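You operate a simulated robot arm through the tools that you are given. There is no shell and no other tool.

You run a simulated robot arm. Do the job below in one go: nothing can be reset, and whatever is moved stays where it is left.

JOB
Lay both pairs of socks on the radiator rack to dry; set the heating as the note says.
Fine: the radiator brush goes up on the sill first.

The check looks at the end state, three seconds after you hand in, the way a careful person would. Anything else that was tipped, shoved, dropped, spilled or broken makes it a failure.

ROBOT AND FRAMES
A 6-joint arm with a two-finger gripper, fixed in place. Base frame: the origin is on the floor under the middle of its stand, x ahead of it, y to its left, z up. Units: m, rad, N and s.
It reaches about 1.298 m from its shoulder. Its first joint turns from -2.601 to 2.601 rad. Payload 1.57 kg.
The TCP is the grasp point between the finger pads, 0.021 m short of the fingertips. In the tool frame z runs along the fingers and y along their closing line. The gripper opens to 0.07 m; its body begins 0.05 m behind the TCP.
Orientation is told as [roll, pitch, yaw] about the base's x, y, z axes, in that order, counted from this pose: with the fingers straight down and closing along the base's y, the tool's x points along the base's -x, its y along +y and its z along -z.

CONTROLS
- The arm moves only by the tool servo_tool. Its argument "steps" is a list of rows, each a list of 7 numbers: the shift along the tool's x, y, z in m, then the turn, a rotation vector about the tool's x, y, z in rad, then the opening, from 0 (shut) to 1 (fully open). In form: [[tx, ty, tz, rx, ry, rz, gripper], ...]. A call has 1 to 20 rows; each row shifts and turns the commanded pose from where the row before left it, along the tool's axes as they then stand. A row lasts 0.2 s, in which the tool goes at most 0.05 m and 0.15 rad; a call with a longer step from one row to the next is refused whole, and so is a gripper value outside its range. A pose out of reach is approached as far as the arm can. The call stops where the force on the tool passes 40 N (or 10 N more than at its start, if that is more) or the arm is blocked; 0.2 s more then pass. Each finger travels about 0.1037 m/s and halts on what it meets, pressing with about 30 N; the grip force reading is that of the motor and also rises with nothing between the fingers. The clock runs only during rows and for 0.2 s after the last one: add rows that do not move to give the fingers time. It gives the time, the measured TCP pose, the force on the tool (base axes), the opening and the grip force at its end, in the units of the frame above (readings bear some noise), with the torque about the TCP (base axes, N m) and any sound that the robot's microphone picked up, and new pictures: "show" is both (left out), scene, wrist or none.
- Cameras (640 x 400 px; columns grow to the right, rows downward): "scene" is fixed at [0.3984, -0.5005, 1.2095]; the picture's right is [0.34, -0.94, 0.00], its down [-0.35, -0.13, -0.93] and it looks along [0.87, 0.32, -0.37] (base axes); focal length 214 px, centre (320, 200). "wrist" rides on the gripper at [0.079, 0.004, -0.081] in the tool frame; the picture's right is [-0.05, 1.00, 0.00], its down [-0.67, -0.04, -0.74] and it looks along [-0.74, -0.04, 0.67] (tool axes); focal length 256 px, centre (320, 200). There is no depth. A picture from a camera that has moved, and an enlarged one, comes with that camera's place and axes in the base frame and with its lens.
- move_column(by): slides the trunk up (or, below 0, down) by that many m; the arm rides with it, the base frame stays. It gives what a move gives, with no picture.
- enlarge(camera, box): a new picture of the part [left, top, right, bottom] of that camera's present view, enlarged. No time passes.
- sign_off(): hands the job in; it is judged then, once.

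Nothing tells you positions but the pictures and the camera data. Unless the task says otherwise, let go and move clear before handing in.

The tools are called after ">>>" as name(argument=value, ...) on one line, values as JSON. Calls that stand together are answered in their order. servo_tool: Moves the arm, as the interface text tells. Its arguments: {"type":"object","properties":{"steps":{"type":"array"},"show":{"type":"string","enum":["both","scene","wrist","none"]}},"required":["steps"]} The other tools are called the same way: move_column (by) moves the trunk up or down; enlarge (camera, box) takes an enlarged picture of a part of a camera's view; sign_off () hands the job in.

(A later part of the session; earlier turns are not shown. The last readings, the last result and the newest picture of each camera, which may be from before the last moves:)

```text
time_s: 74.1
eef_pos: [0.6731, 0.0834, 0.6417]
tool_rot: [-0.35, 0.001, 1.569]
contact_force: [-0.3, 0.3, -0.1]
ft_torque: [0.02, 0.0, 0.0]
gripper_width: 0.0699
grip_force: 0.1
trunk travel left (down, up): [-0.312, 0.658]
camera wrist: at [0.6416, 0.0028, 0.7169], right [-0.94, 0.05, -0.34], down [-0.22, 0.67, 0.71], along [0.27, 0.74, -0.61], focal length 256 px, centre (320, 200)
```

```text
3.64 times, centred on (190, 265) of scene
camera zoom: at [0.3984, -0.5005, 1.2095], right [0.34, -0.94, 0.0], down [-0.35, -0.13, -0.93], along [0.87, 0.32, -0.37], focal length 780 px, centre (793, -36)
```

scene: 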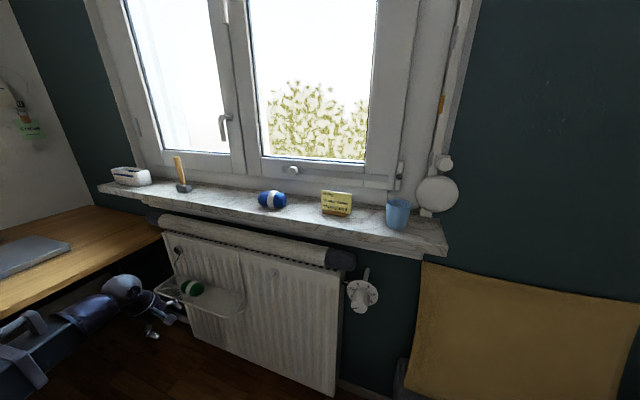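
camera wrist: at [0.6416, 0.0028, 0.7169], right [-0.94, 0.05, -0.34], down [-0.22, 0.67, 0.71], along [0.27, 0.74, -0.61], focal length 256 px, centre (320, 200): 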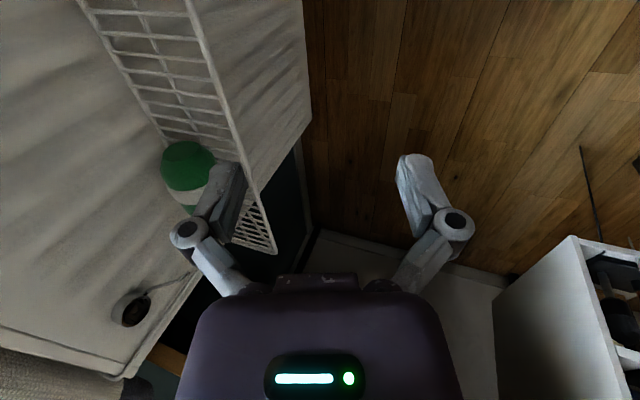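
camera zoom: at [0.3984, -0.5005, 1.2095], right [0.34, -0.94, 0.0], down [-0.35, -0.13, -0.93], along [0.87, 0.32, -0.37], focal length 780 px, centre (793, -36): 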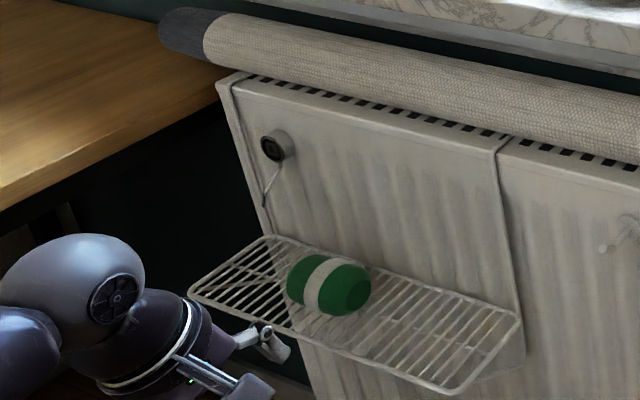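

Green sock rests well on the rack. Now for the blue one: raise the trunk at this clear spot.

>>> move_column(by=0.455)

>>> servo_tool(steps=[[0, 0.0262, -0.0019, -0.142, 0, 0, 1], [0.04, -0.0098, 0.0021, 0, 0, 0, 1], [0.04, -0.0098, 0.0021, 0, 0, 0, 1], [0.04, -0.0098, 0.0021, 0, 0, 0, 1], [0.04, -0.0098, 0.0021, 0, 0, 0, 1], [0, -0.0391, 0.0083, 0, 0, 0, 1], [0, -0.0391, 0.0083, 0, 0, 0, 1], [0, -0.0391, 0.0083, 0, 0, 0, 1], [0, 0, 0, 0, 0, 0, 1]])

```text
refused: 0.455 is not a number from -0.4 to 0.4
```

```text
time_s: 76.1
eef_pos: [0.8109, -0.0766, 0.6343]
tool_rot: [-0.206, 0.0, 1.572]
contact_force: [0.0, -0.3, -0.2]
ft_torque: [0.0, -0.02, -0.02]
gripper_width: 0.0699
grip_force: 0.0
trunk travel left (down, up): [-0.312, 0.658]
camera wrist: at [0.789, -0.1574, 0.7131], right [-0.98, 0.05, -0.21], down [-0.12, 0.67, 0.74], along [0.18, 0.74, -0.64], focal length 256 px, centre (320, 200)
```

scene: 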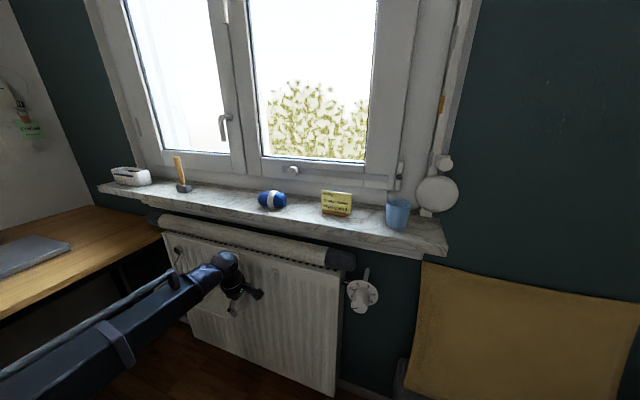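
wrist: 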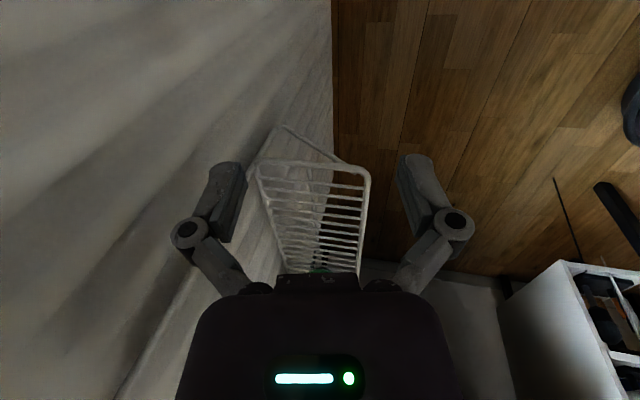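

The column move was refused (max 0.4 per call) and the arm move then ran at low height. It touched nothing, but I should have waited. Backing straight out the same way now.

>>> servo_tool(steps=[[0, 0.0391, -0.0083, 0, 0, 0, 1], [0, 0.0391, -0.0083, 0, 0, 0, 1], [0, 0.0391, -0.0083, 0, 0, 0, 1], [0, 0, 0, 0, 0, 0, 1]])

>>> enlarge(camera="scene", box=[120, 210, 320, 330])

```text
time_s: 77.1
eef_pos: [0.6911, -0.0775, 0.6357]
tool_rot: [-0.207, -0.001, 1.571]
contact_force: [-0.5, -0.6, 0.3]
ft_torque: [-0.01, 0.02, 0.02]
gripper_width: 0.0701
grip_force: 0.1
trunk travel left (down, up): [-0.312, 0.658]
camera wrist: at [0.6705, -0.1573, 0.7134], right [-0.98, 0.05, -0.21], down [-0.12, 0.67, 0.74], along [0.18, 0.74, -0.64], focal length 256 px, centre (320, 200)
```

scene: 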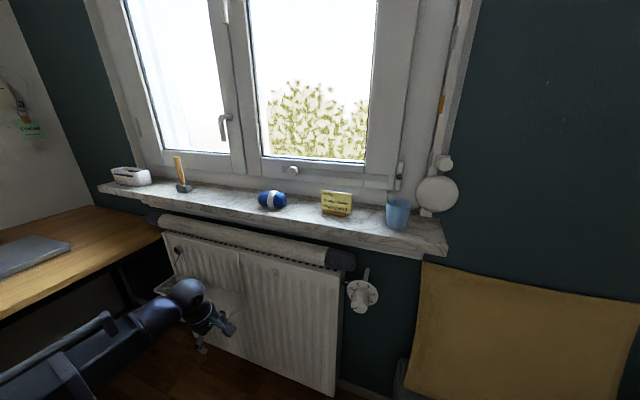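
wrist: 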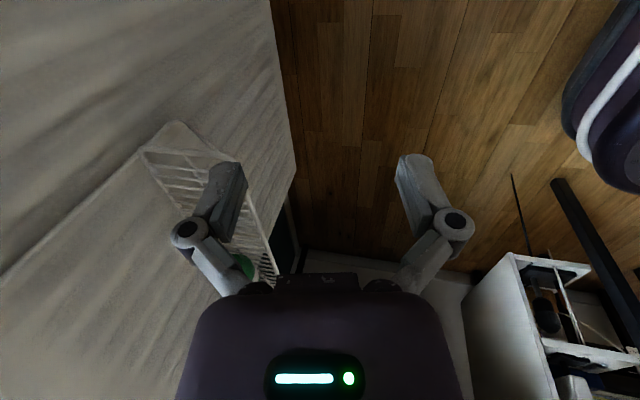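

```text
3.20 times, centred on (220, 270) of scene
camera zoom: at [0.3984, -0.5005, 1.2095], right [0.34, -0.94, 0.0], down [-0.35, -0.13, -0.93], along [0.87, 0.32, -0.37], focal length 686 px, centre (640, -24)
```

zoom: 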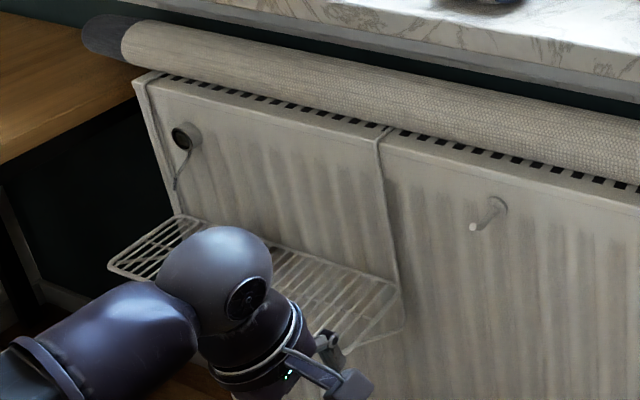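

All fine. Now raising the trunk within its limit.

>>> move_column(by=0.4)

>>> move_column(by=0.055)

```text
time_s: 81.0
eef_pos: [0.6929, -0.0774, 1.0346]
tool_rot: [-0.207, 0.001, 1.572]
contact_force: [0.7, 0.6, -0.5]
ft_torque: [0.04, -0.02, 0.01]
gripper_width: 0.0702
grip_force: 0.0
trunk travel left (down, up): [-0.712, 0.258]
```

```text
time_s: 81.9
eef_pos: [0.6926, -0.0765, 1.0899]
tool_rot: [-0.209, 0.001, 1.571]
contact_force: [0.7, 1.1, 0.8]
ft_torque: [0.03, 0.01, 0.03]
gripper_width: 0.0701
grip_force: 0.1
trunk travel left (down, up): [-0.767, 0.203]
```

Now moving above the sill near the blue sock to look at it.

>>> servo_tool(steps=[[0.0289, -0.0338, 0.0071, 0, 0, 0, 1], [0.0289, -0.0338, 0.0071, 0, 0, 0, 1], [0.0289, -0.0338, 0.0071, 0, 0, 0, 1], [0.0289, -0.0338, 0.0071, 0, 0, 0, 1], [0.0289, -0.0338, 0.0071, 0, 0, 0, 1], [0.0289, -0.0338, 0.0071, 0, 0, 0, 1], [0, 0, 0, 0, 0, 0, 1]])

>>> enlarge(camera="scene", box=[210, 90, 350, 220])

```text
time_s: 83.5
eef_pos: [0.8981, -0.252, 1.089]
tool_rot: [-0.207, 0.0, 1.571]
contact_force: [0.3, -0.2, 1.0]
ft_torque: [0.02, -0.01, 0.01]
gripper_width: 0.0701
grip_force: 0.0
trunk travel left (down, up): [-0.767, 0.203]
camera wrist: at [0.8775, -0.3309, 1.1686], right [-0.98, 0.05, -0.21], down [-0.12, 0.67, 0.74], along [0.18, 0.74, -0.64], focal length 256 px, centre (320, 200)
```

scene: 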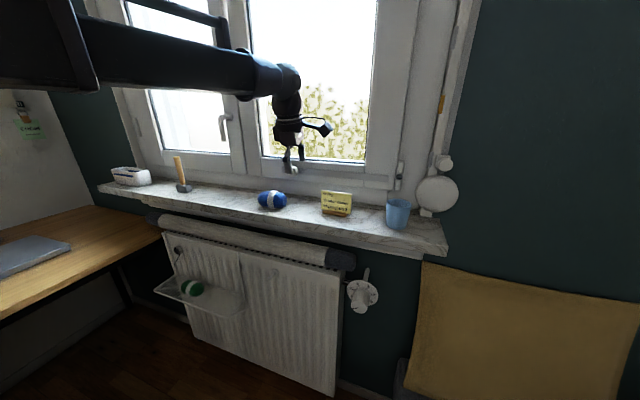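
wrist: 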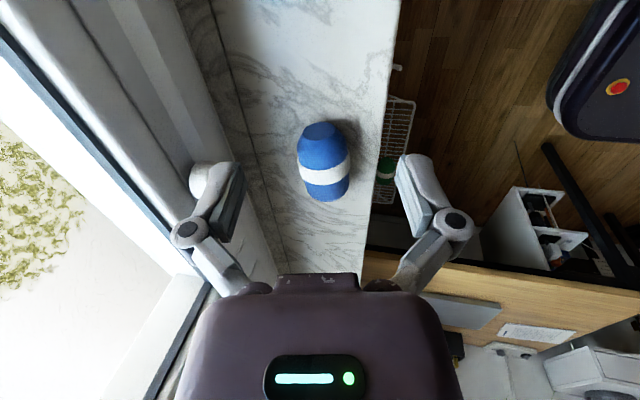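

```text
3.08 times, centred on (280, 155) of scene
camera zoom: at [0.3984, -0.5005, 1.2095], right [0.34, -0.94, 0.0], down [-0.35, -0.13, -0.93], along [0.87, 0.32, -0.37], focal length 660 px, centre (443, 338)
```

zoom: 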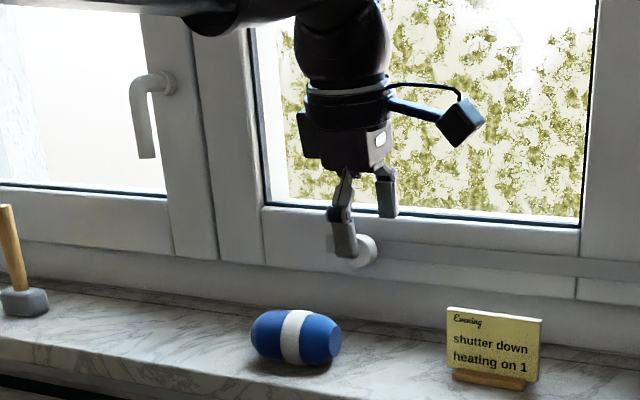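

The blue sock is at about (0.923, -0.156), its axis turned about 4.6° from y. I'll go above it, align the yaw, and check from there.

>>> servo_tool(steps=[[-0.032, -0.0075, 0.0016, 0, 0, 0, 1], [-0.032, -0.0075, 0.0016, 0, 0, 0, 1], [-0.032, -0.0075, 0.0016, 0, 0, 0, 1], [0, 0, 0, 0, 0, -0.08, 1], [0, 0, 0, 0, 0, 0, 1]])

```text
time_s: 84.7
eef_pos: [0.9227, -0.152, 1.091]
tool_rot: [-0.208, 0.017, 1.648]
contact_force: [0.7, 0.5, 0.2]
ft_torque: [-0.01, 0.03, 0.04]
gripper_width: 0.07
grip_force: 0.0
trunk travel left (down, up): [-0.767, 0.203]
camera wrist: at [0.9077, -0.2335, 1.1695], right [-0.98, -0.03, -0.21], down [-0.17, 0.67, 0.72], along [0.12, 0.74, -0.66], focal length 256 px, centre (320, 200)
```

scene: 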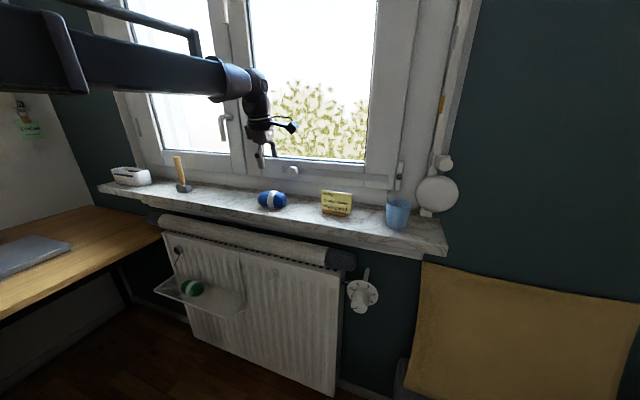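
wrist: 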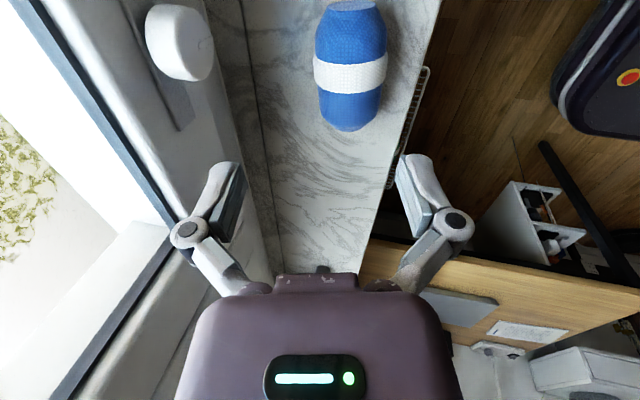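

Alignment matches what worked for the green sock. Small shift in y, then descending to just above the sock's top for a check.

>>> servo_tool(steps=[[0.005, -0.001, 0, 0, 0, 0, 1], [0, 0, 0, 0, 0, 0, 1]], show="none")

>>> move_column(by=-0.062)

>>> servo_tool(steps=[[0, 0, 0, 0, 0, 0, 1]])

>>> enlarge(camera="scene", box=[230, 110, 340, 220])

```text
time_s: 85.3
eef_pos: [0.9223, -0.1577, 1.0891]
tool_rot: [-0.207, 0.015, 1.648]
contact_force: [-0.1, -0.4, 0.2]
ft_torque: [0.04, 0.0, 0.04]
gripper_width: 0.0699
grip_force: 0.1
trunk travel left (down, up): [-0.767, 0.203]
```

```text
time_s: 86.3
eef_pos: [0.9233, -0.1584, 1.0274]
tool_rot: [-0.208, 0.018, 1.648]
contact_force: [-0.3, 0.7, 0.2]
ft_torque: [0.0, -0.02, 0.0]
gripper_width: 0.07
grip_force: 0.1
trunk travel left (down, up): [-0.705, 0.265]
```

```text
time_s: 86.8
eef_pos: [0.9241, -0.1584, 1.0283]
tool_rot: [-0.208, 0.017, 1.647]
contact_force: [-1.8, -0.3, 0.1]
ft_torque: [-0.02, 0.01, 0.04]
gripper_width: 0.0702
grip_force: 0.0
trunk travel left (down, up): [-0.705, 0.265]
camera wrist: at [0.9082, -0.2389, 1.1076], right [-0.98, -0.03, -0.21], down [-0.17, 0.67, 0.73], along [0.12, 0.74, -0.66], focal length 256 px, centre (320, 200)
```

scene: 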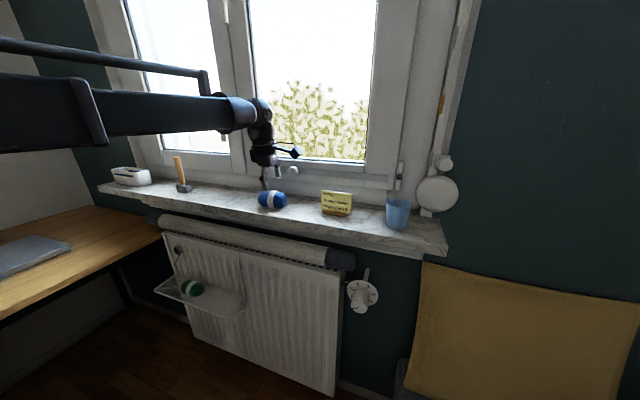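
wrist: 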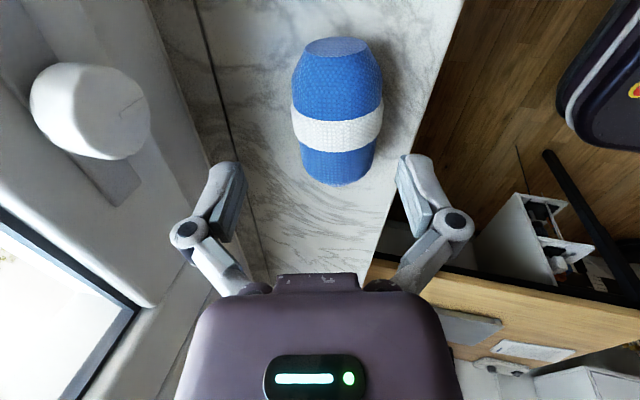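

```text
3.64 times, centred on (285, 165) of scene
camera zoom: at [0.3984, -0.5005, 1.2095], right [0.34, -0.94, 0.0], down [-0.35, -0.13, -0.93], along [0.87, 0.32, -0.37], focal length 780 px, centre (447, 327)
```

zoom: 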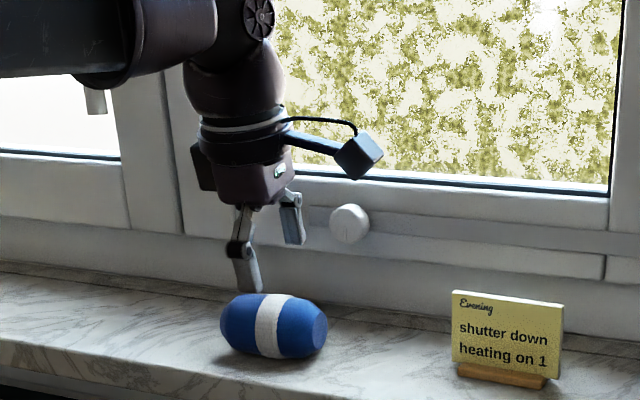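

Aligned within a millimetre or two. Descending around the sock.

>>> move_column(by=-0.03)

>>> servo_tool(steps=[[0, 0, 0, 0, 0, 0, 1]], show="wrist")

```text
time_s: 87.5
eef_pos: [0.9225, -0.158, 0.9975]
tool_rot: [-0.208, 0.017, 1.647]
contact_force: [-0.4, -0.5, 0.1]
ft_torque: [0.02, 0.0, -0.01]
gripper_width: 0.0701
grip_force: 0.1
trunk travel left (down, up): [-0.675, 0.295]
```

```text
time_s: 87.9
eef_pos: [0.9225, -0.1598, 0.9974]
tool_rot: [-0.208, 0.019, 1.648]
contact_force: [0.1, 0.7, 0.2]
ft_torque: [0.01, -0.01, 0.0]
gripper_width: 0.0702
grip_force: 0.1
trunk travel left (down, up): [-0.675, 0.295]
camera wrist: at [0.9082, -0.2389, 1.0776], right [-0.98, -0.03, -0.21], down [-0.17, 0.67, 0.73], along [0.12, 0.74, -0.66], focal length 256 px, centre (320, 200)
```

wrist: 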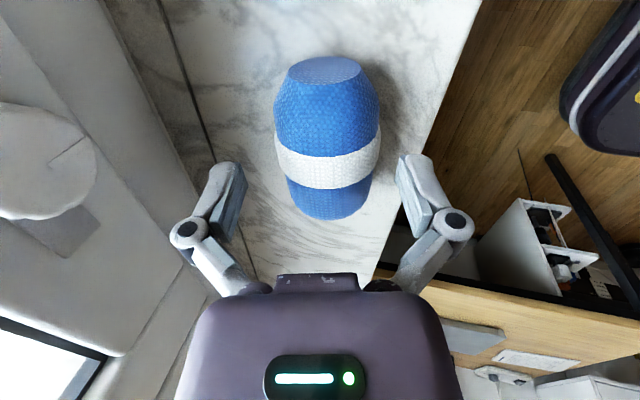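

>>> move_column(by=-0.022)

>>> servo_tool(steps=[[0, 0, 0, 0, 0, 0, 1]], show="wrist")

```text
time_s: 88.6
eef_pos: [0.9237, -0.1587, 0.9752]
tool_rot: [-0.208, 0.017, 1.647]
contact_force: [-0.8, 0.4, 0.2]
ft_torque: [-0.01, -0.01, 0.02]
gripper_width: 0.07
grip_force: 0.0
trunk travel left (down, up): [-0.653, 0.317]
```

```text
time_s: 89.0
eef_pos: [0.9236, -0.1591, 0.9761]
tool_rot: [-0.208, 0.018, 1.646]
contact_force: [0.3, -0.1, -0.7]
ft_torque: [0.0, 0.03, 0.01]
gripper_width: 0.0703
grip_force: 0.1
trunk travel left (down, up): [-0.653, 0.317]
camera wrist: at [0.9082, -0.2389, 1.0556], right [-0.98, -0.03, -0.21], down [-0.17, 0.67, 0.73], along [0.12, 0.74, -0.66], focal length 256 px, centre (320, 200)
```

wrist: 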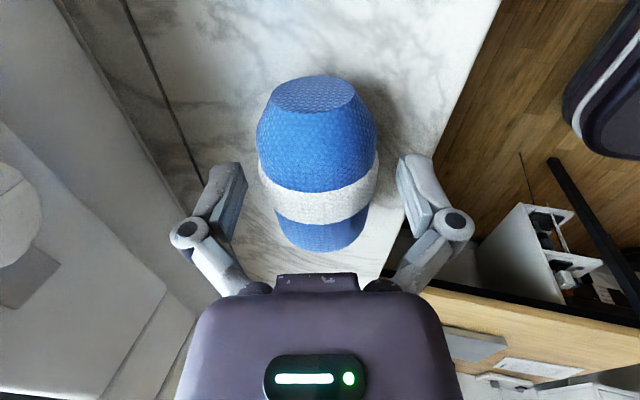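

The blue sock sits centred between the pads. Closing.

>>> servo_tool(steps=[[0, 0, 0, 0, 0, 0, 0.8], [0, 0, 0, 0, 0, 0, 0.6], [0, 0, 0, 0, 0, 0, 0.3], [0, 0, 0, 0, 0, 0, 0], [0, 0, 0, 0, 0, 0, 0]], show="wrist")

```text
time_s: 90.2
eef_pos: [0.9225, -0.1595, 0.975]
tool_rot: [-0.208, 0.016, 1.646]
contact_force: [0.4, -2.0, 4.0]
ft_torque: [0.01, 0.0, 0.02]
gripper_width: 0.0507
grip_force: 30.7
trunk travel left (down, up): [-0.653, 0.317]
camera wrist: at [0.908, -0.2388, 1.0558], right [-0.98, -0.03, -0.21], down [-0.17, 0.67, 0.72], along [0.12, 0.74, -0.66], focal length 256 px, centre (320, 200)
```

wrist: 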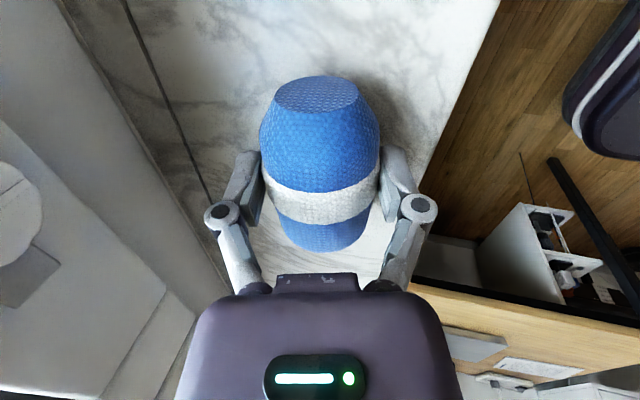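

Gripped (0.051 m, 30 N). Lift 2 cm first.

>>> move_column(by=0.02)

```text
time_s: 90.8
eef_pos: [0.9231, -0.1581, 0.9958]
tool_rot: [-0.207, 0.018, 1.648]
contact_force: [1.2, 0.2, -1.1]
ft_torque: [0.01, 0.0, 0.0]
gripper_width: 0.0508
grip_force: 30.0
trunk travel left (down, up): [-0.673, 0.297]
```

Clear of the sill. Pulling straight back, squaring the yaw, tilting to 20°, and moving to y≈0.055 in front of the rack.

>>> servo_tool(steps=[[-0.0016, 0.0195, -0.0041, 0, 0, 0, 0], [-0.0031, 0.039, -0.0083, 0, 0, 0, 0], [-0.0031, 0.039, -0.0083, 0, 0, 0, 0], [-0.0031, 0.039, -0.0083, 0, 0, 0, 0], [-0.0031, 0.039, -0.0083, 0, 0, 0, 0], [-0.0031, 0.039, -0.0083, 0, 0, 0, 0], [0, 0, 0, 0, 0, 0.08, 0], [0, -0.0262, -0.0019, 0.142, 0, 0, 0], [-0.0426, 0.0094, -0.0034, 0, 0, 0, 0], [-0.0426, 0.0094, -0.0034, 0, 0, 0, 0], [-0.0426, 0.0094, -0.0034, 0, 0, 0, 0], [-0.0426, 0.0094, -0.0034, 0, 0, 0, 0], [-0.0426, 0.0094, -0.0034, 0, 0, 0, 0], [0, 0, 0, 0, 0, 0, 0]])

```text
time_s: 93.8
eef_pos: [0.68, 0.0541, 1.0027]
tool_rot: [-0.349, 0.0, 1.568]
contact_force: [0.3, 0.3, -0.4]
ft_torque: [0.03, 0.04, -0.01]
gripper_width: 0.0506
grip_force: 30.0
trunk travel left (down, up): [-0.673, 0.297]
camera wrist: at [0.6476, -0.0256, 1.0778], right [-0.94, 0.05, -0.34], down [-0.22, 0.67, 0.71], along [0.27, 0.74, -0.61], focal length 256 px, centre (320, 200)
```

scene: 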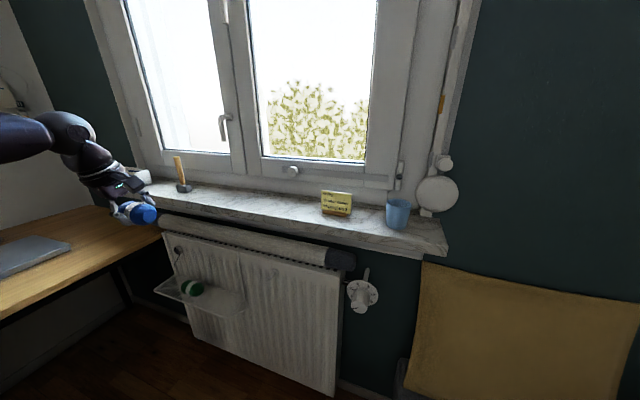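
wrist: 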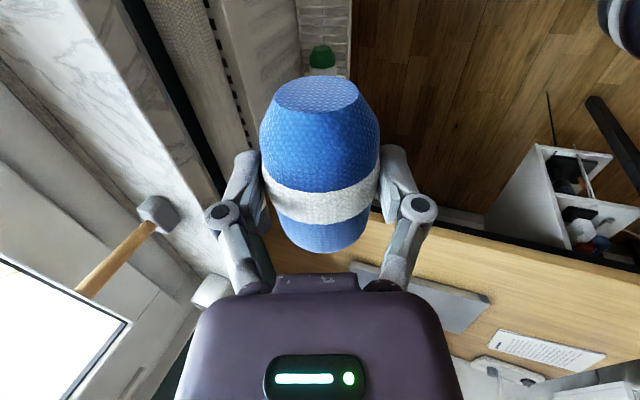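

Everything is as expected, with the green sock still on the rack. Lowering the trunk by 0.36.

>>> move_column(by=-0.36)

>>> servo_tool(steps=[[0, 0, 0, 0, 0, 0, 0]])

```text
time_s: 97.3
eef_pos: [0.6799, 0.054, 0.6413]
tool_rot: [-0.349, 0.0, 1.572]
contact_force: [-0.5, 0.4, -0.3]
ft_torque: [0.0, 0.02, 0.0]
gripper_width: 0.0507
grip_force: 30.1
trunk travel left (down, up): [-0.313, 0.657]
```

```text
time_s: 97.8
eef_pos: [0.6803, 0.0552, 0.6432]
tool_rot: [-0.35, 0.0, 1.57]
contact_force: [-0.3, 0.4, -0.4]
ft_torque: [-0.01, 0.01, 0.02]
gripper_width: 0.0505
grip_force: 29.9
trunk travel left (down, up): [-0.313, 0.657]
camera wrist: at [0.6477, -0.026, 0.7178], right [-0.94, 0.05, -0.34], down [-0.22, 0.67, 0.71], along [0.27, 0.74, -0.61], focal length 256 px, centre (320, 200)
```

scene: 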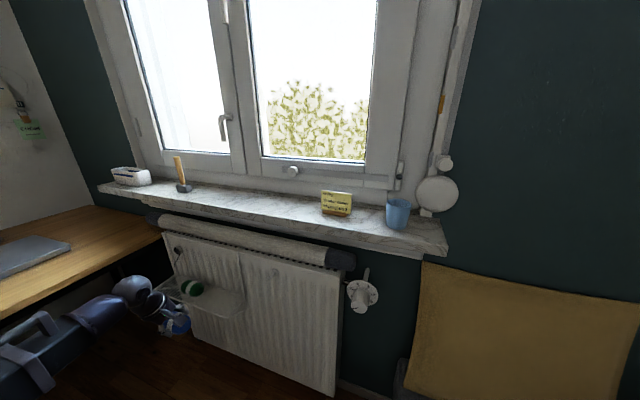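
wrist: 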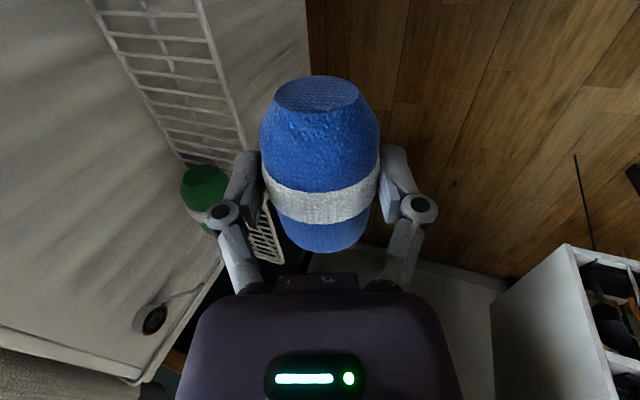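

Moving forward over the rack, right of the green sock.

>>> servo_tool(steps=[[0, -0.0274, 0.01, 0, 0, 0, 0], [0, -0.0274, 0.01, 0, 0, 0, 0], [0, -0.0274, 0.01, 0, 0, 0, 0], [0, -0.0274, 0.01, 0, 0, 0, 0], [0, -0.0274, 0.01, 0, 0, 0, 0], [0, 0, 0, 0, 0, 0, 0]])

>>> enlarge(camera="scene", box=[150, 230, 270, 320])

```text
time_s: 99.2
eef_pos: [0.826, 0.051, 0.6429]
tool_rot: [-0.349, 0.001, 1.57]
contact_force: [-0.5, 0.7, -0.5]
ft_torque: [0.01, 0.05, -0.01]
gripper_width: 0.0509
grip_force: 30.2
trunk travel left (down, up): [-0.313, 0.657]
camera wrist: at [0.7944, -0.0273, 0.7176], right [-0.94, 0.05, -0.34], down [-0.22, 0.67, 0.71], along [0.27, 0.74, -0.61], focal length 256 px, centre (320, 200)
```

scene: 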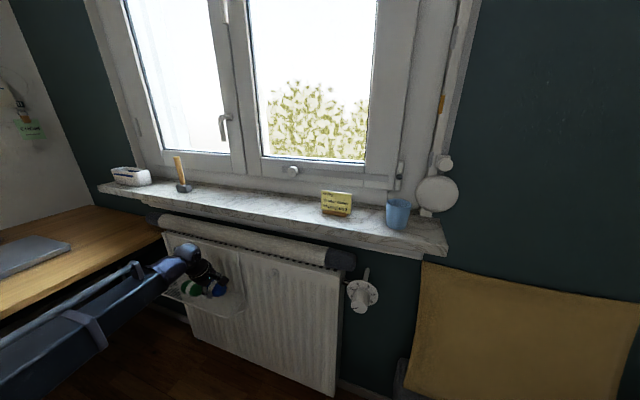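
wrist: 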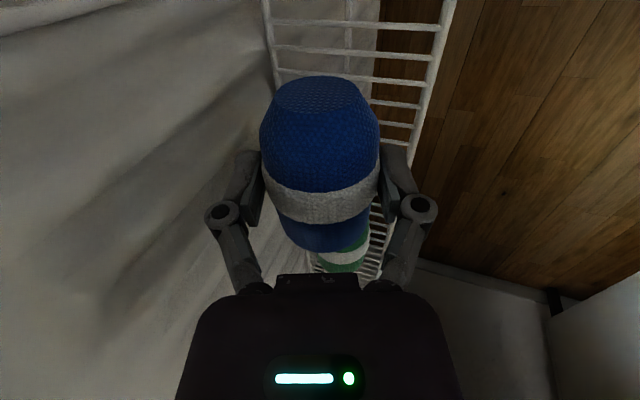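

```text
4.44 times, centred on (210, 275) of scene
camera zoom: at [0.3984, -0.5005, 1.2095], right [0.34, -0.94, 0.0], down [-0.35, -0.13, -0.93], along [0.87, 0.32, -0.37], focal length 953 px, centre (809, -133)
```

zoom: 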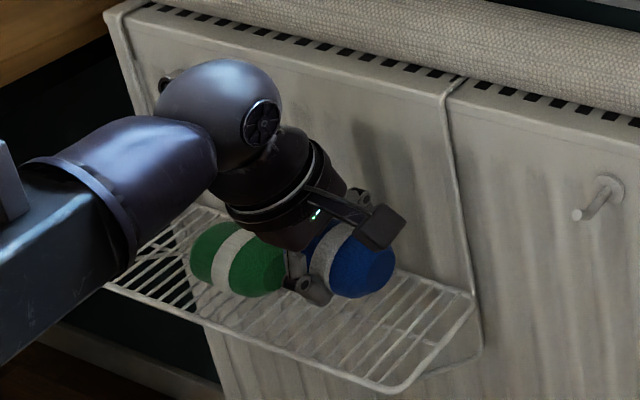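

Blue sock is above the free right part of the rack. Lowering the same amount as before, last millimetres in small steps.

>>> move_column(by=-0.038)

>>> move_column(by=-0.006)

>>> move_column(by=-0.002)

```text
time_s: 100.0
eef_pos: [0.8257, 0.0525, 0.6056]
tool_rot: [-0.349, 0.0, 1.57]
contact_force: [0.1, 0.4, -0.4]
ft_torque: [-0.03, 0.01, -0.04]
gripper_width: 0.0508
grip_force: 29.9
trunk travel left (down, up): [-0.275, 0.695]
```

```text
time_s: 100.5
eef_pos: [0.8254, 0.0536, 0.5985]
tool_rot: [-0.348, -0.001, 1.57]
contact_force: [0.2, 0.4, -0.7]
ft_torque: [-0.02, 0.01, -0.04]
gripper_width: 0.0505
grip_force: 29.6
trunk travel left (down, up): [-0.269, 0.701]
```

```text
time_s: 101.0
eef_pos: [0.827, 0.0539, 0.5965]
tool_rot: [-0.351, 0.0, 1.571]
contact_force: [0.2, 0.1, 1.7]
ft_torque: [-0.03, -0.01, 0.03]
gripper_width: 0.0505
grip_force: 29.9
trunk travel left (down, up): [-0.267, 0.703]
```

Light contact. Opening gently and checking.

>>> servo_tool(steps=[[0, 0, 0, 0, 0, 0, 0.74], [0, 0, 0, 0, 0, 0, 0.76], [0, 0, 0, 0, 0, 0, 0.78], [0, 0, 0, 0, 0, 0, 0.8], [0, 0, 0, 0, 0, 0, 0.82], [0, 0, 0, 0, 0, 0, 0.86], [0, 0, 0, 0, 0, 0, 0.9], [0, 0, 0, 0, 0, 0, 0.92], [0, 0, 0, 0, 0, 0, 0.92]])

```text
time_s: 103.0
eef_pos: [0.827, 0.0526, 0.5969]
tool_rot: [-0.348, 0.001, 1.57]
contact_force: [0.8, 0.0, 0.2]
ft_torque: [0.01, 0.0, 0.02]
gripper_width: 0.0643
grip_force: 0.0
trunk travel left (down, up): [-0.267, 0.703]
camera wrist: at [0.7942, -0.0274, 0.6718], right [-0.94, 0.05, -0.34], down [-0.22, 0.67, 0.71], along [0.27, 0.74, -0.61], focal length 256 px, centre (320, 200)
```

scene: 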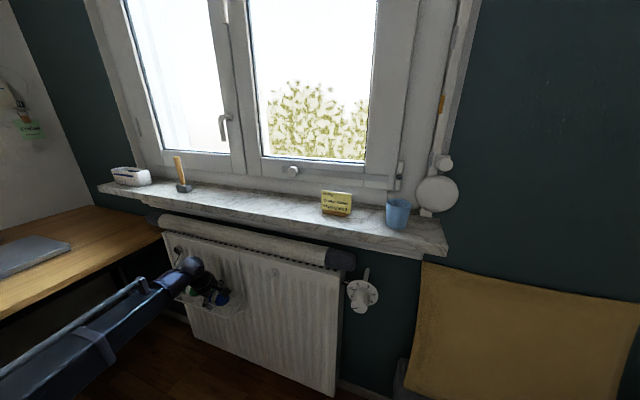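
wrist: 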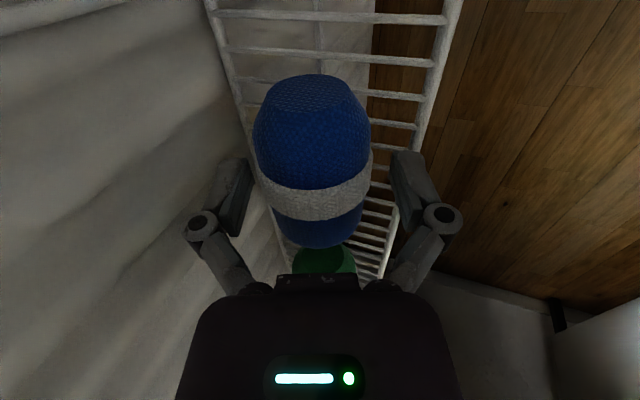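

The blue sock stays put. The rack's right hanger wire is near y=-0.015, so I'll raise 5 mm, open fully, slide only 3 cm to the tapered end of the sock, and then go straight up.

>>> move_column(by=0.005)

>>> servo_tool(steps=[[0, 0, 0, 0, 0, 0, 1], [0, 0, 0, 0, 0, 0, 1], [0.01, 0, 0, 0, 0, 0, 1], [0.01, 0, 0, 0, 0, 0, 1], [0.011, 0, 0, 0, 0, 0, 1], [0, 0, 0, 0, 0, 0, 1]])

>>> enlarge(camera="scene", box=[150, 230, 270, 320])

```text
time_s: 103.6
eef_pos: [0.826, 0.0525, 0.6022]
tool_rot: [-0.348, -0.001, 1.57]
contact_force: [-0.6, 0.7, -0.8]
ft_torque: [0.0, -0.02, 0.01]
gripper_width: 0.0645
grip_force: 0.1
trunk travel left (down, up): [-0.272, 0.698]
```

```text
time_s: 105.0
eef_pos: [0.8268, 0.0215, 0.6024]
tool_rot: [-0.35, -0.001, 1.57]
contact_force: [-0.5, 0.0, -0.1]
ft_torque: [-0.02, -0.01, 0.0]
gripper_width: 0.07
grip_force: 0.1
trunk travel left (down, up): [-0.272, 0.698]
camera wrist: at [0.7939, -0.0581, 0.6768], right [-0.94, 0.05, -0.34], down [-0.22, 0.67, 0.71], along [0.27, 0.74, -0.61], focal length 256 px, centre (320, 200)
```

scene: 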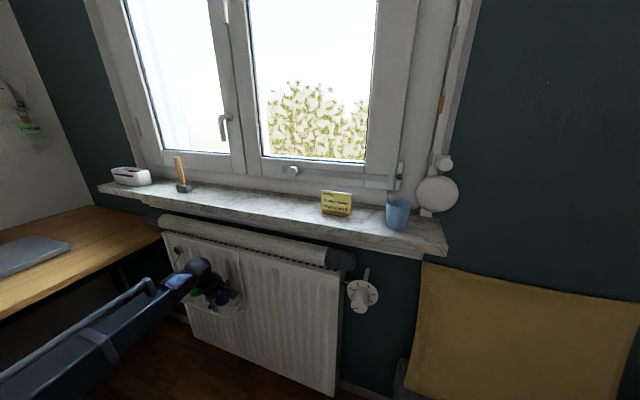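
wrist: 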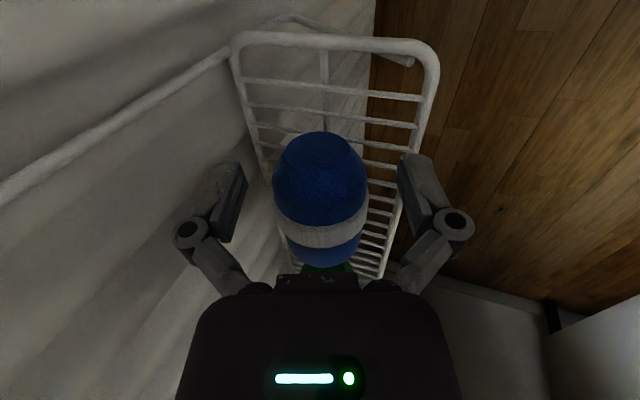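

```text
4.44 times, centred on (210, 275) of scene
camera zoom: at [0.3984, -0.5005, 1.2095], right [0.34, -0.94, 0.0], down [-0.35, -0.13, -0.93], along [0.87, 0.32, -0.37], focal length 953 px, centre (809, -133)
```

zoom: 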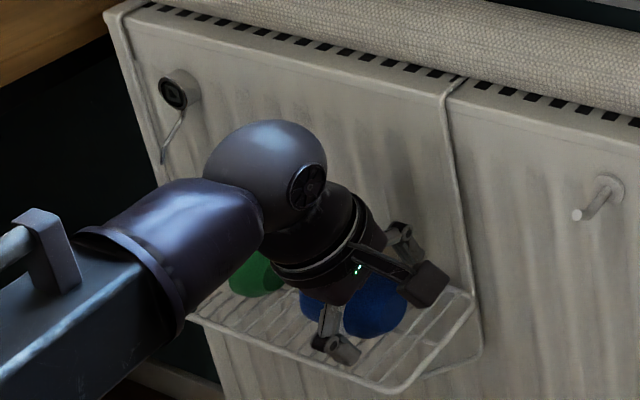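

Clear on both sides. Going straight up a bit first, checking that nothing drags.

>>> move_column(by=0.015)

>>> servo_tool(steps=[[0, 0, 0, 0, 0, 0, 1]], show="wrist")

```text
time_s: 105.6
eef_pos: [0.8255, 0.0217, 0.6167]
tool_rot: [-0.351, 0.001, 1.572]
contact_force: [0.8, -0.5, -1.2]
ft_torque: [-0.02, 0.02, -0.01]
gripper_width: 0.0702
grip_force: 0.1
trunk travel left (down, up): [-0.287, 0.683]
```

```text
time_s: 106.0
eef_pos: [0.8257, 0.0232, 0.6165]
tool_rot: [-0.351, 0.001, 1.572]
contact_force: [0.0, 0.1, 0.4]
ft_torque: [-0.01, -0.01, -0.02]
gripper_width: 0.0699
grip_force: 0.0
trunk travel left (down, up): [-0.287, 0.683]
camera wrist: at [0.7939, -0.0579, 0.6918], right [-0.94, 0.05, -0.34], down [-0.22, 0.67, 0.71], along [0.27, 0.74, -0.61], focal length 256 px, centre (320, 200)
```

wrist: 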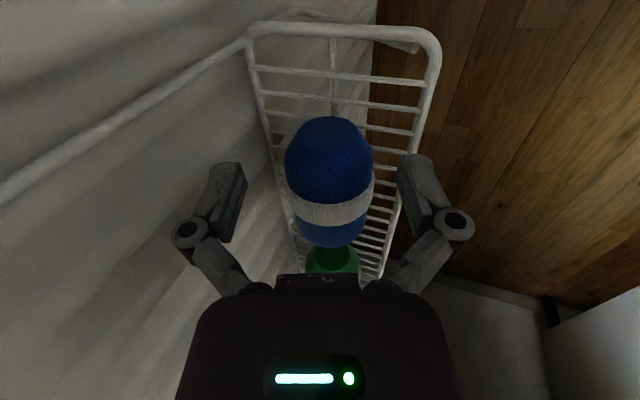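

Nothing drags. Up a further 5.5 cm, then back.

>>> move_column(by=0.055)

>>> servo_tool(steps=[[0, 0.0188, -0.0068, 0, 0, 0, 1], [0, 0.0376, -0.0137, 0, 0, 0, 1], [0, 0.0376, -0.0137, 0, 0, 0, 1], [0, 0.0376, -0.0137, 0, 0, 0, 1], [0, 0, 0, 0, 0, 0, 1]])

>>> enlarge(camera="scene", box=[150, 230, 270, 320])

```text
time_s: 107.0
eef_pos: [0.8253, 0.0211, 0.6719]
tool_rot: [-0.35, 0.0, 1.571]
contact_force: [0.9, -0.2, -0.4]
ft_torque: [0.0, 0.01, 0.0]
gripper_width: 0.0699
grip_force: 0.2
trunk travel left (down, up): [-0.342, 0.628]
```

```text
time_s: 108.2
eef_pos: [0.6847, 0.0219, 0.672]
tool_rot: [-0.349, 0.0, 1.572]
contact_force: [0.8, -0.3, -0.9]
ft_torque: [-0.02, 0.0, 0.01]
gripper_width: 0.07
grip_force: 0.0
trunk travel left (down, up): [-0.342, 0.628]
camera wrist: at [0.6531, -0.0573, 0.7469], right [-0.94, 0.05, -0.34], down [-0.22, 0.67, 0.71], along [0.27, 0.74, -0.61], focal length 256 px, centre (320, 200)
```

scene: 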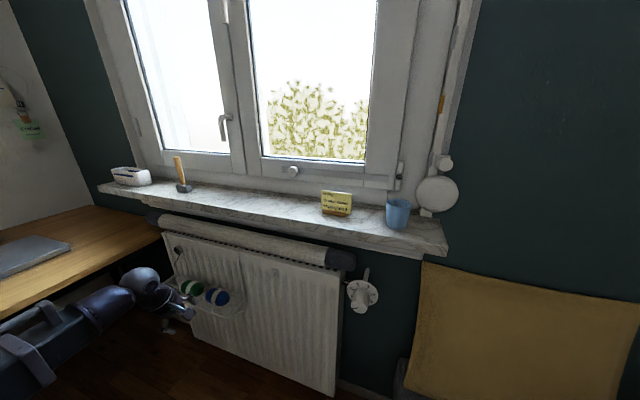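
wrist: 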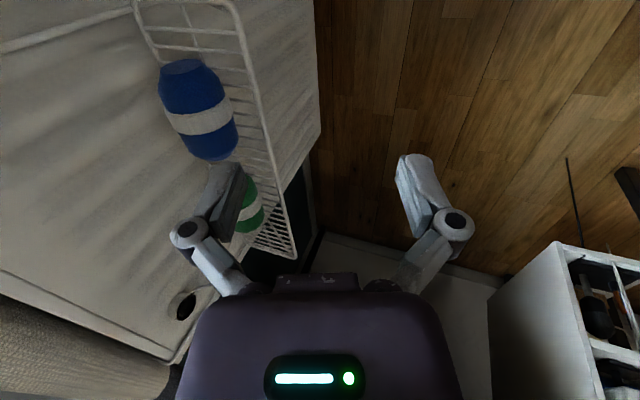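

```text
4.44 times, centred on (210, 275) of scene
camera zoom: at [0.3984, -0.5005, 1.2095], right [0.34, -0.94, 0.0], down [-0.35, -0.13, -0.93], along [0.87, 0.32, -0.37], focal length 953 px, centre (809, -133)
```

zoom: 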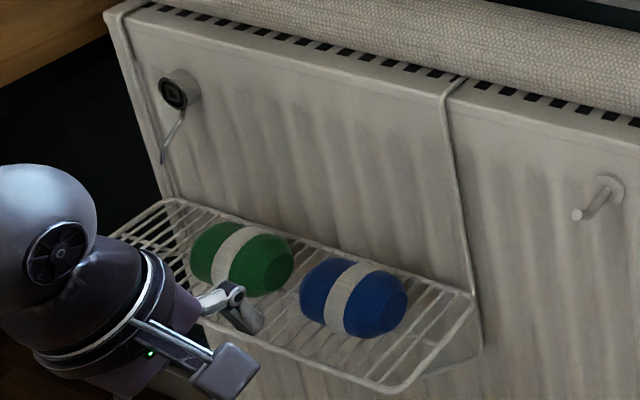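

Both sock pairs lie on the rack. Next is the valve: the ticks sit 50° apart (0 at -125°, 1 at -75°) and the pointer is now at 0, so it needs +50° clockwise seen from the front. First I turn the tool roll back to zero here.

>>> servo_tool(steps=[[0, 0, 0, 0, 0, 0.1428, 1], [0, 0, 0, 0, 0, 0.1428, 1], [0, 0, 0, 0, 0, 0.1428, 1], [0, 0, 0, 0, 0, 0.1428, 1], [0, 0, 0, 0, 0, 0.1428, 1], [0, 0, 0, 0, 0, 0.1428, 1], [0, 0, 0, 0, 0, 0.1428, 1], [0, 0, 0, 0, 0, 0.1428, 1], [0, 0, 0, 0, 0, 0.1428, 1], [0, 0, 0, 0, 0, 0.1428, 1], [0, 0, 0, 0, 0, 0.1428, 1], [0, -0.04, 0, 0, 0, 0, 1], [0, -0.04, 0, 0, 0, 0, 1], [0, -0.04, 0, 0, 0, 0, 1], [0, -0.04, 0, 0, 0, 0, 1], [0, 0, 0, 0, 0, 0, 1]])

```text
time_s: 111.6
eef_pos: [0.6862, -0.138, 0.6712]
tool_rot: [0.002, -0.352, 0.001]
contact_force: [0.0, 0.3, -0.7]
ft_torque: [-0.02, -0.04, 0.01]
gripper_width: 0.0701
grip_force: 0.1
trunk travel left (down, up): [-0.342, 0.628]
camera wrist: at [0.5843, -0.1343, 0.721], right [0.05, 1.0, 0.02], down [0.37, -0.04, 0.93], along [0.93, -0.04, -0.37], focal length 256 px, centre (320, 200)
```

scene: 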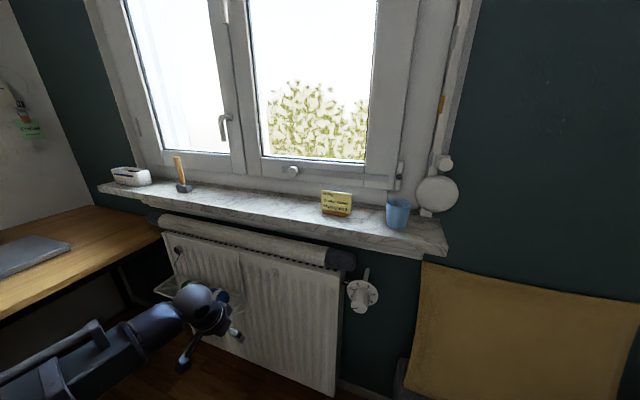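
wrist: 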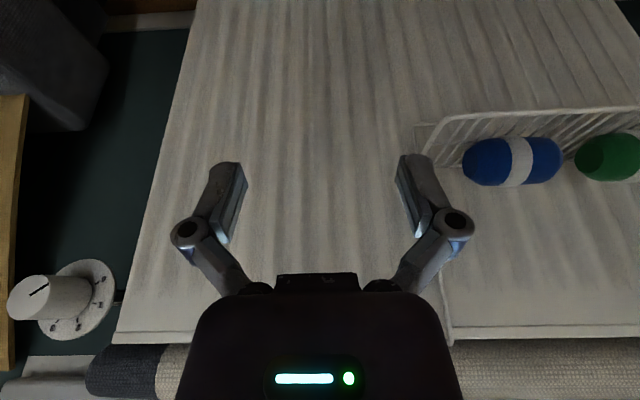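

The yellow panel leans on the wall beyond y=-0.6, so it's clear of the knob. Let me enlarge the knob from both cameras to refine its position and pointer.

>>> enlarge(camera="wrist", box=[0, 240, 140, 350])

>>> enlarge(camera="scene", box=[335, 260, 391, 320])

```text
3.64 times, centred on (70, 295) of wrist
camera zoom: at [0.5843, -0.1343, 0.721], right [0.05, 1.0, 0.02], down [0.37, -0.04, 0.93], along [0.93, -0.04, -0.37], focal length 931 px, centre (1229, -146)
```

zoom: 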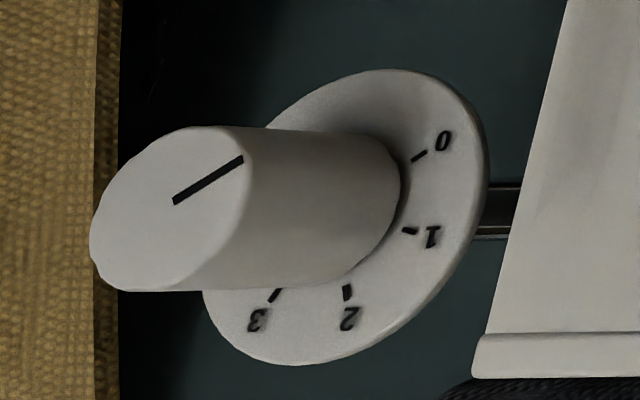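

```text
6.67 times, centred on (363, 290) of scene
camera zoom: at [0.3984, -0.5005, 1.2095], right [0.34, -0.94, 0.0], down [-0.35, -0.13, -0.93], along [0.87, 0.32, -0.37], focal length 1430 px, centre (33, -400)
```

zoom: 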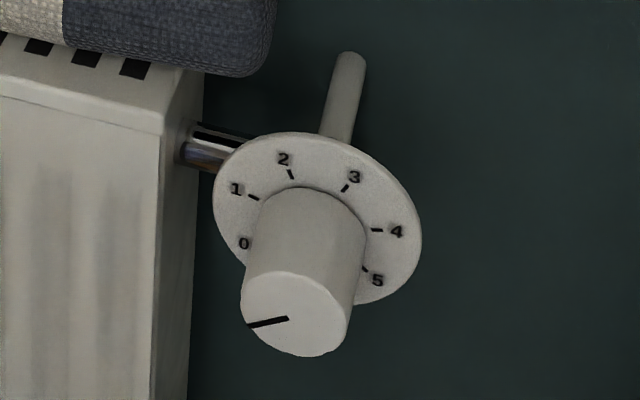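

Knob face centre is at (0.8545, -0.4505, 0.708), diameter about 46 mm, axis along x. I'll back off, move in front of it, and pitch the tool to exactly horizontal around its pivot.

>>> servo_tool(steps=[[0.0143, -0.039, -0.0053, 0, 0, 0, 1], [0.0143, -0.039, -0.0053, 0, 0, 0, 1], [0.0143, -0.039, -0.0053, 0, 0, 0, 1], [0.0143, -0.039, -0.0053, 0, 0, 0, 1], [0.0143, -0.039, -0.0053, 0, 0, 0, 1], [0.0143, -0.039, -0.0053, 0, 0, 0, 1], [0.0143, -0.039, -0.0053, 0, 0, 0, 1], [0.0143, -0.039, -0.0053, 0, 0, 0, 1], [-0.025, 0, -0.0017, 0, -0.13544, 0, 1], [-0.025, 0, -0.0017, 0, -0.13544, 0, 1], [-0.025, 0, -0.0017, 0, -0.13544, 0, 1], [-0.025, 0, -0.0017, 0, -0.13544, 0, 1], [-0.025, 0, -0.0017, 0, -0.13544, 0, 1], [-0.025, 0, -0.0017, 0, -0.13544, 0, 1], [-0.025, 0, -0.0017, 0, -0.13544, 0, 1], [-0.025, 0, -0.0017, 0, -0.13544, 0, 1], [-0.025, 0, -0.0017, 0, -0.13544, 0, 1], [0, 0, 0, 0, 0, 0, 1]])

```text
time_s: 115.4
eef_pos: [0.686, -0.45, 0.8463]
tool_rot: [-0.366, -1.569, 0.364]
contact_force: [0.3, -0.7, 0.5]
ft_torque: [0.04, 0.01, -0.05]
gripper_width: 0.0702
grip_force: 0.1
trunk travel left (down, up): [-0.342, 0.628]
camera wrist: at [0.6052, -0.4456, 0.7673], right [0.0, 1.0, 0.05], down [-0.74, -0.03, 0.67], along [0.67, -0.04, 0.74], focal length 256 px, centre (320, 200)
```

scene: 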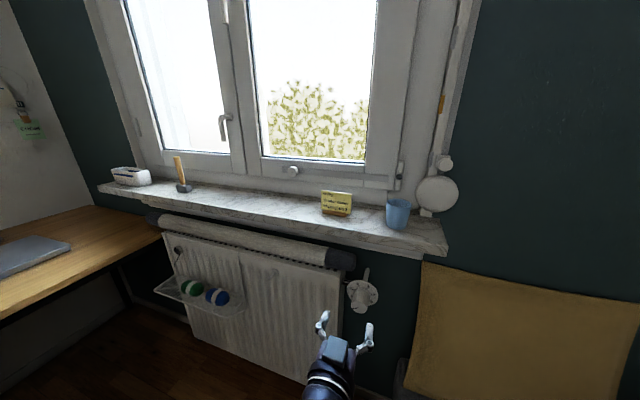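
wrist: 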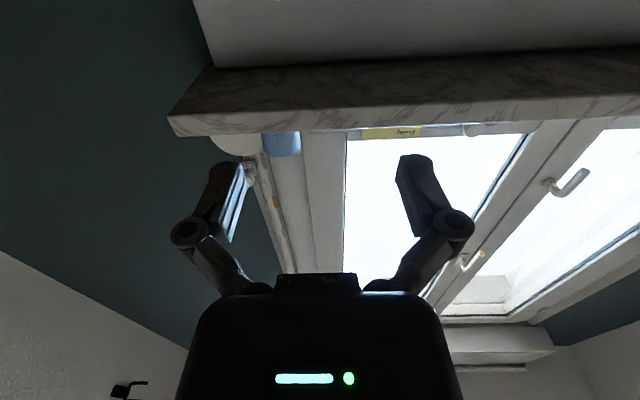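

Tool is horizontal in front of the knob. Lowering the trunk to the knob axis height.

>>> move_column(by=-0.139)

>>> servo_tool(steps=[[0, 0, 0, 0, 0, 0, 1]])

```text
time_s: 117.0
eef_pos: [0.687, -0.4485, 0.707]
tool_rot: [-0.078, -1.567, 0.076]
contact_force: [-0.1, -0.2, 0.9]
ft_torque: [-0.02, 0.03, -0.01]
gripper_width: 0.0702
grip_force: 0.1
trunk travel left (down, up): [-0.203, 0.767]
```

```text
time_s: 117.4
eef_pos: [0.6874, -0.4495, 0.7084]
tool_rot: [-0.071, -1.567, 0.073]
contact_force: [-0.1, -0.2, -1.3]
ft_torque: [0.0, -0.01, 0.02]
gripper_width: 0.0703
grip_force: 0.1
trunk travel left (down, up): [-0.203, 0.767]
camera wrist: at [0.6051, -0.4456, 0.6282], right [0.0, 1.0, 0.05], down [-0.74, -0.04, 0.67], along [0.67, -0.04, 0.74], focal length 256 px, centre (320, 200)
```

scene: 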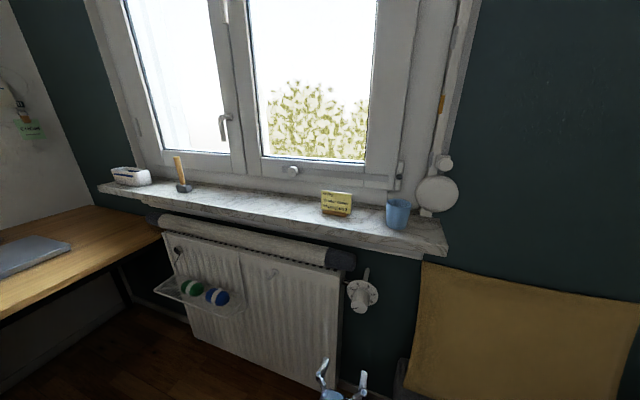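
wrist: 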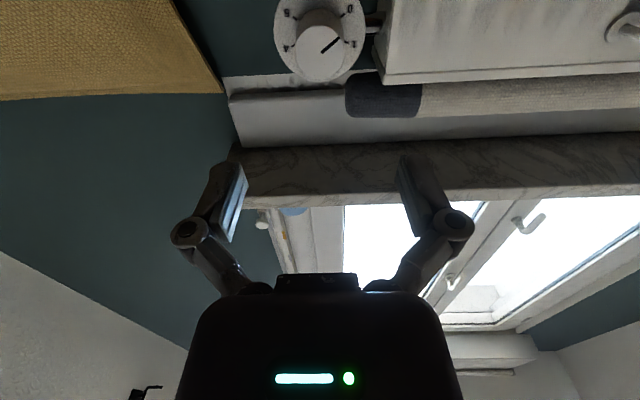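

>>> enlarge(camera="wrist", box=[250, 0, 410, 100])

```text
4.00 times, centred on (330, 50) of wrist
camera zoom: at [0.6051, -0.4456, 0.6282], right [0.0, 1.0, 0.05], down [-0.74, -0.04, 0.67], along [0.67, -0.04, 0.74], focal length 1024 px, centre (280, 800)
```

zoom: 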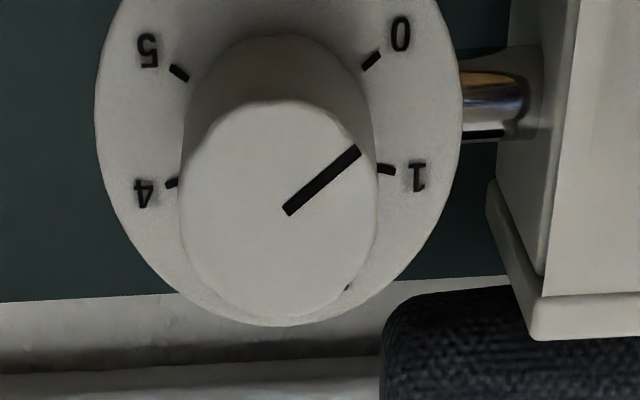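

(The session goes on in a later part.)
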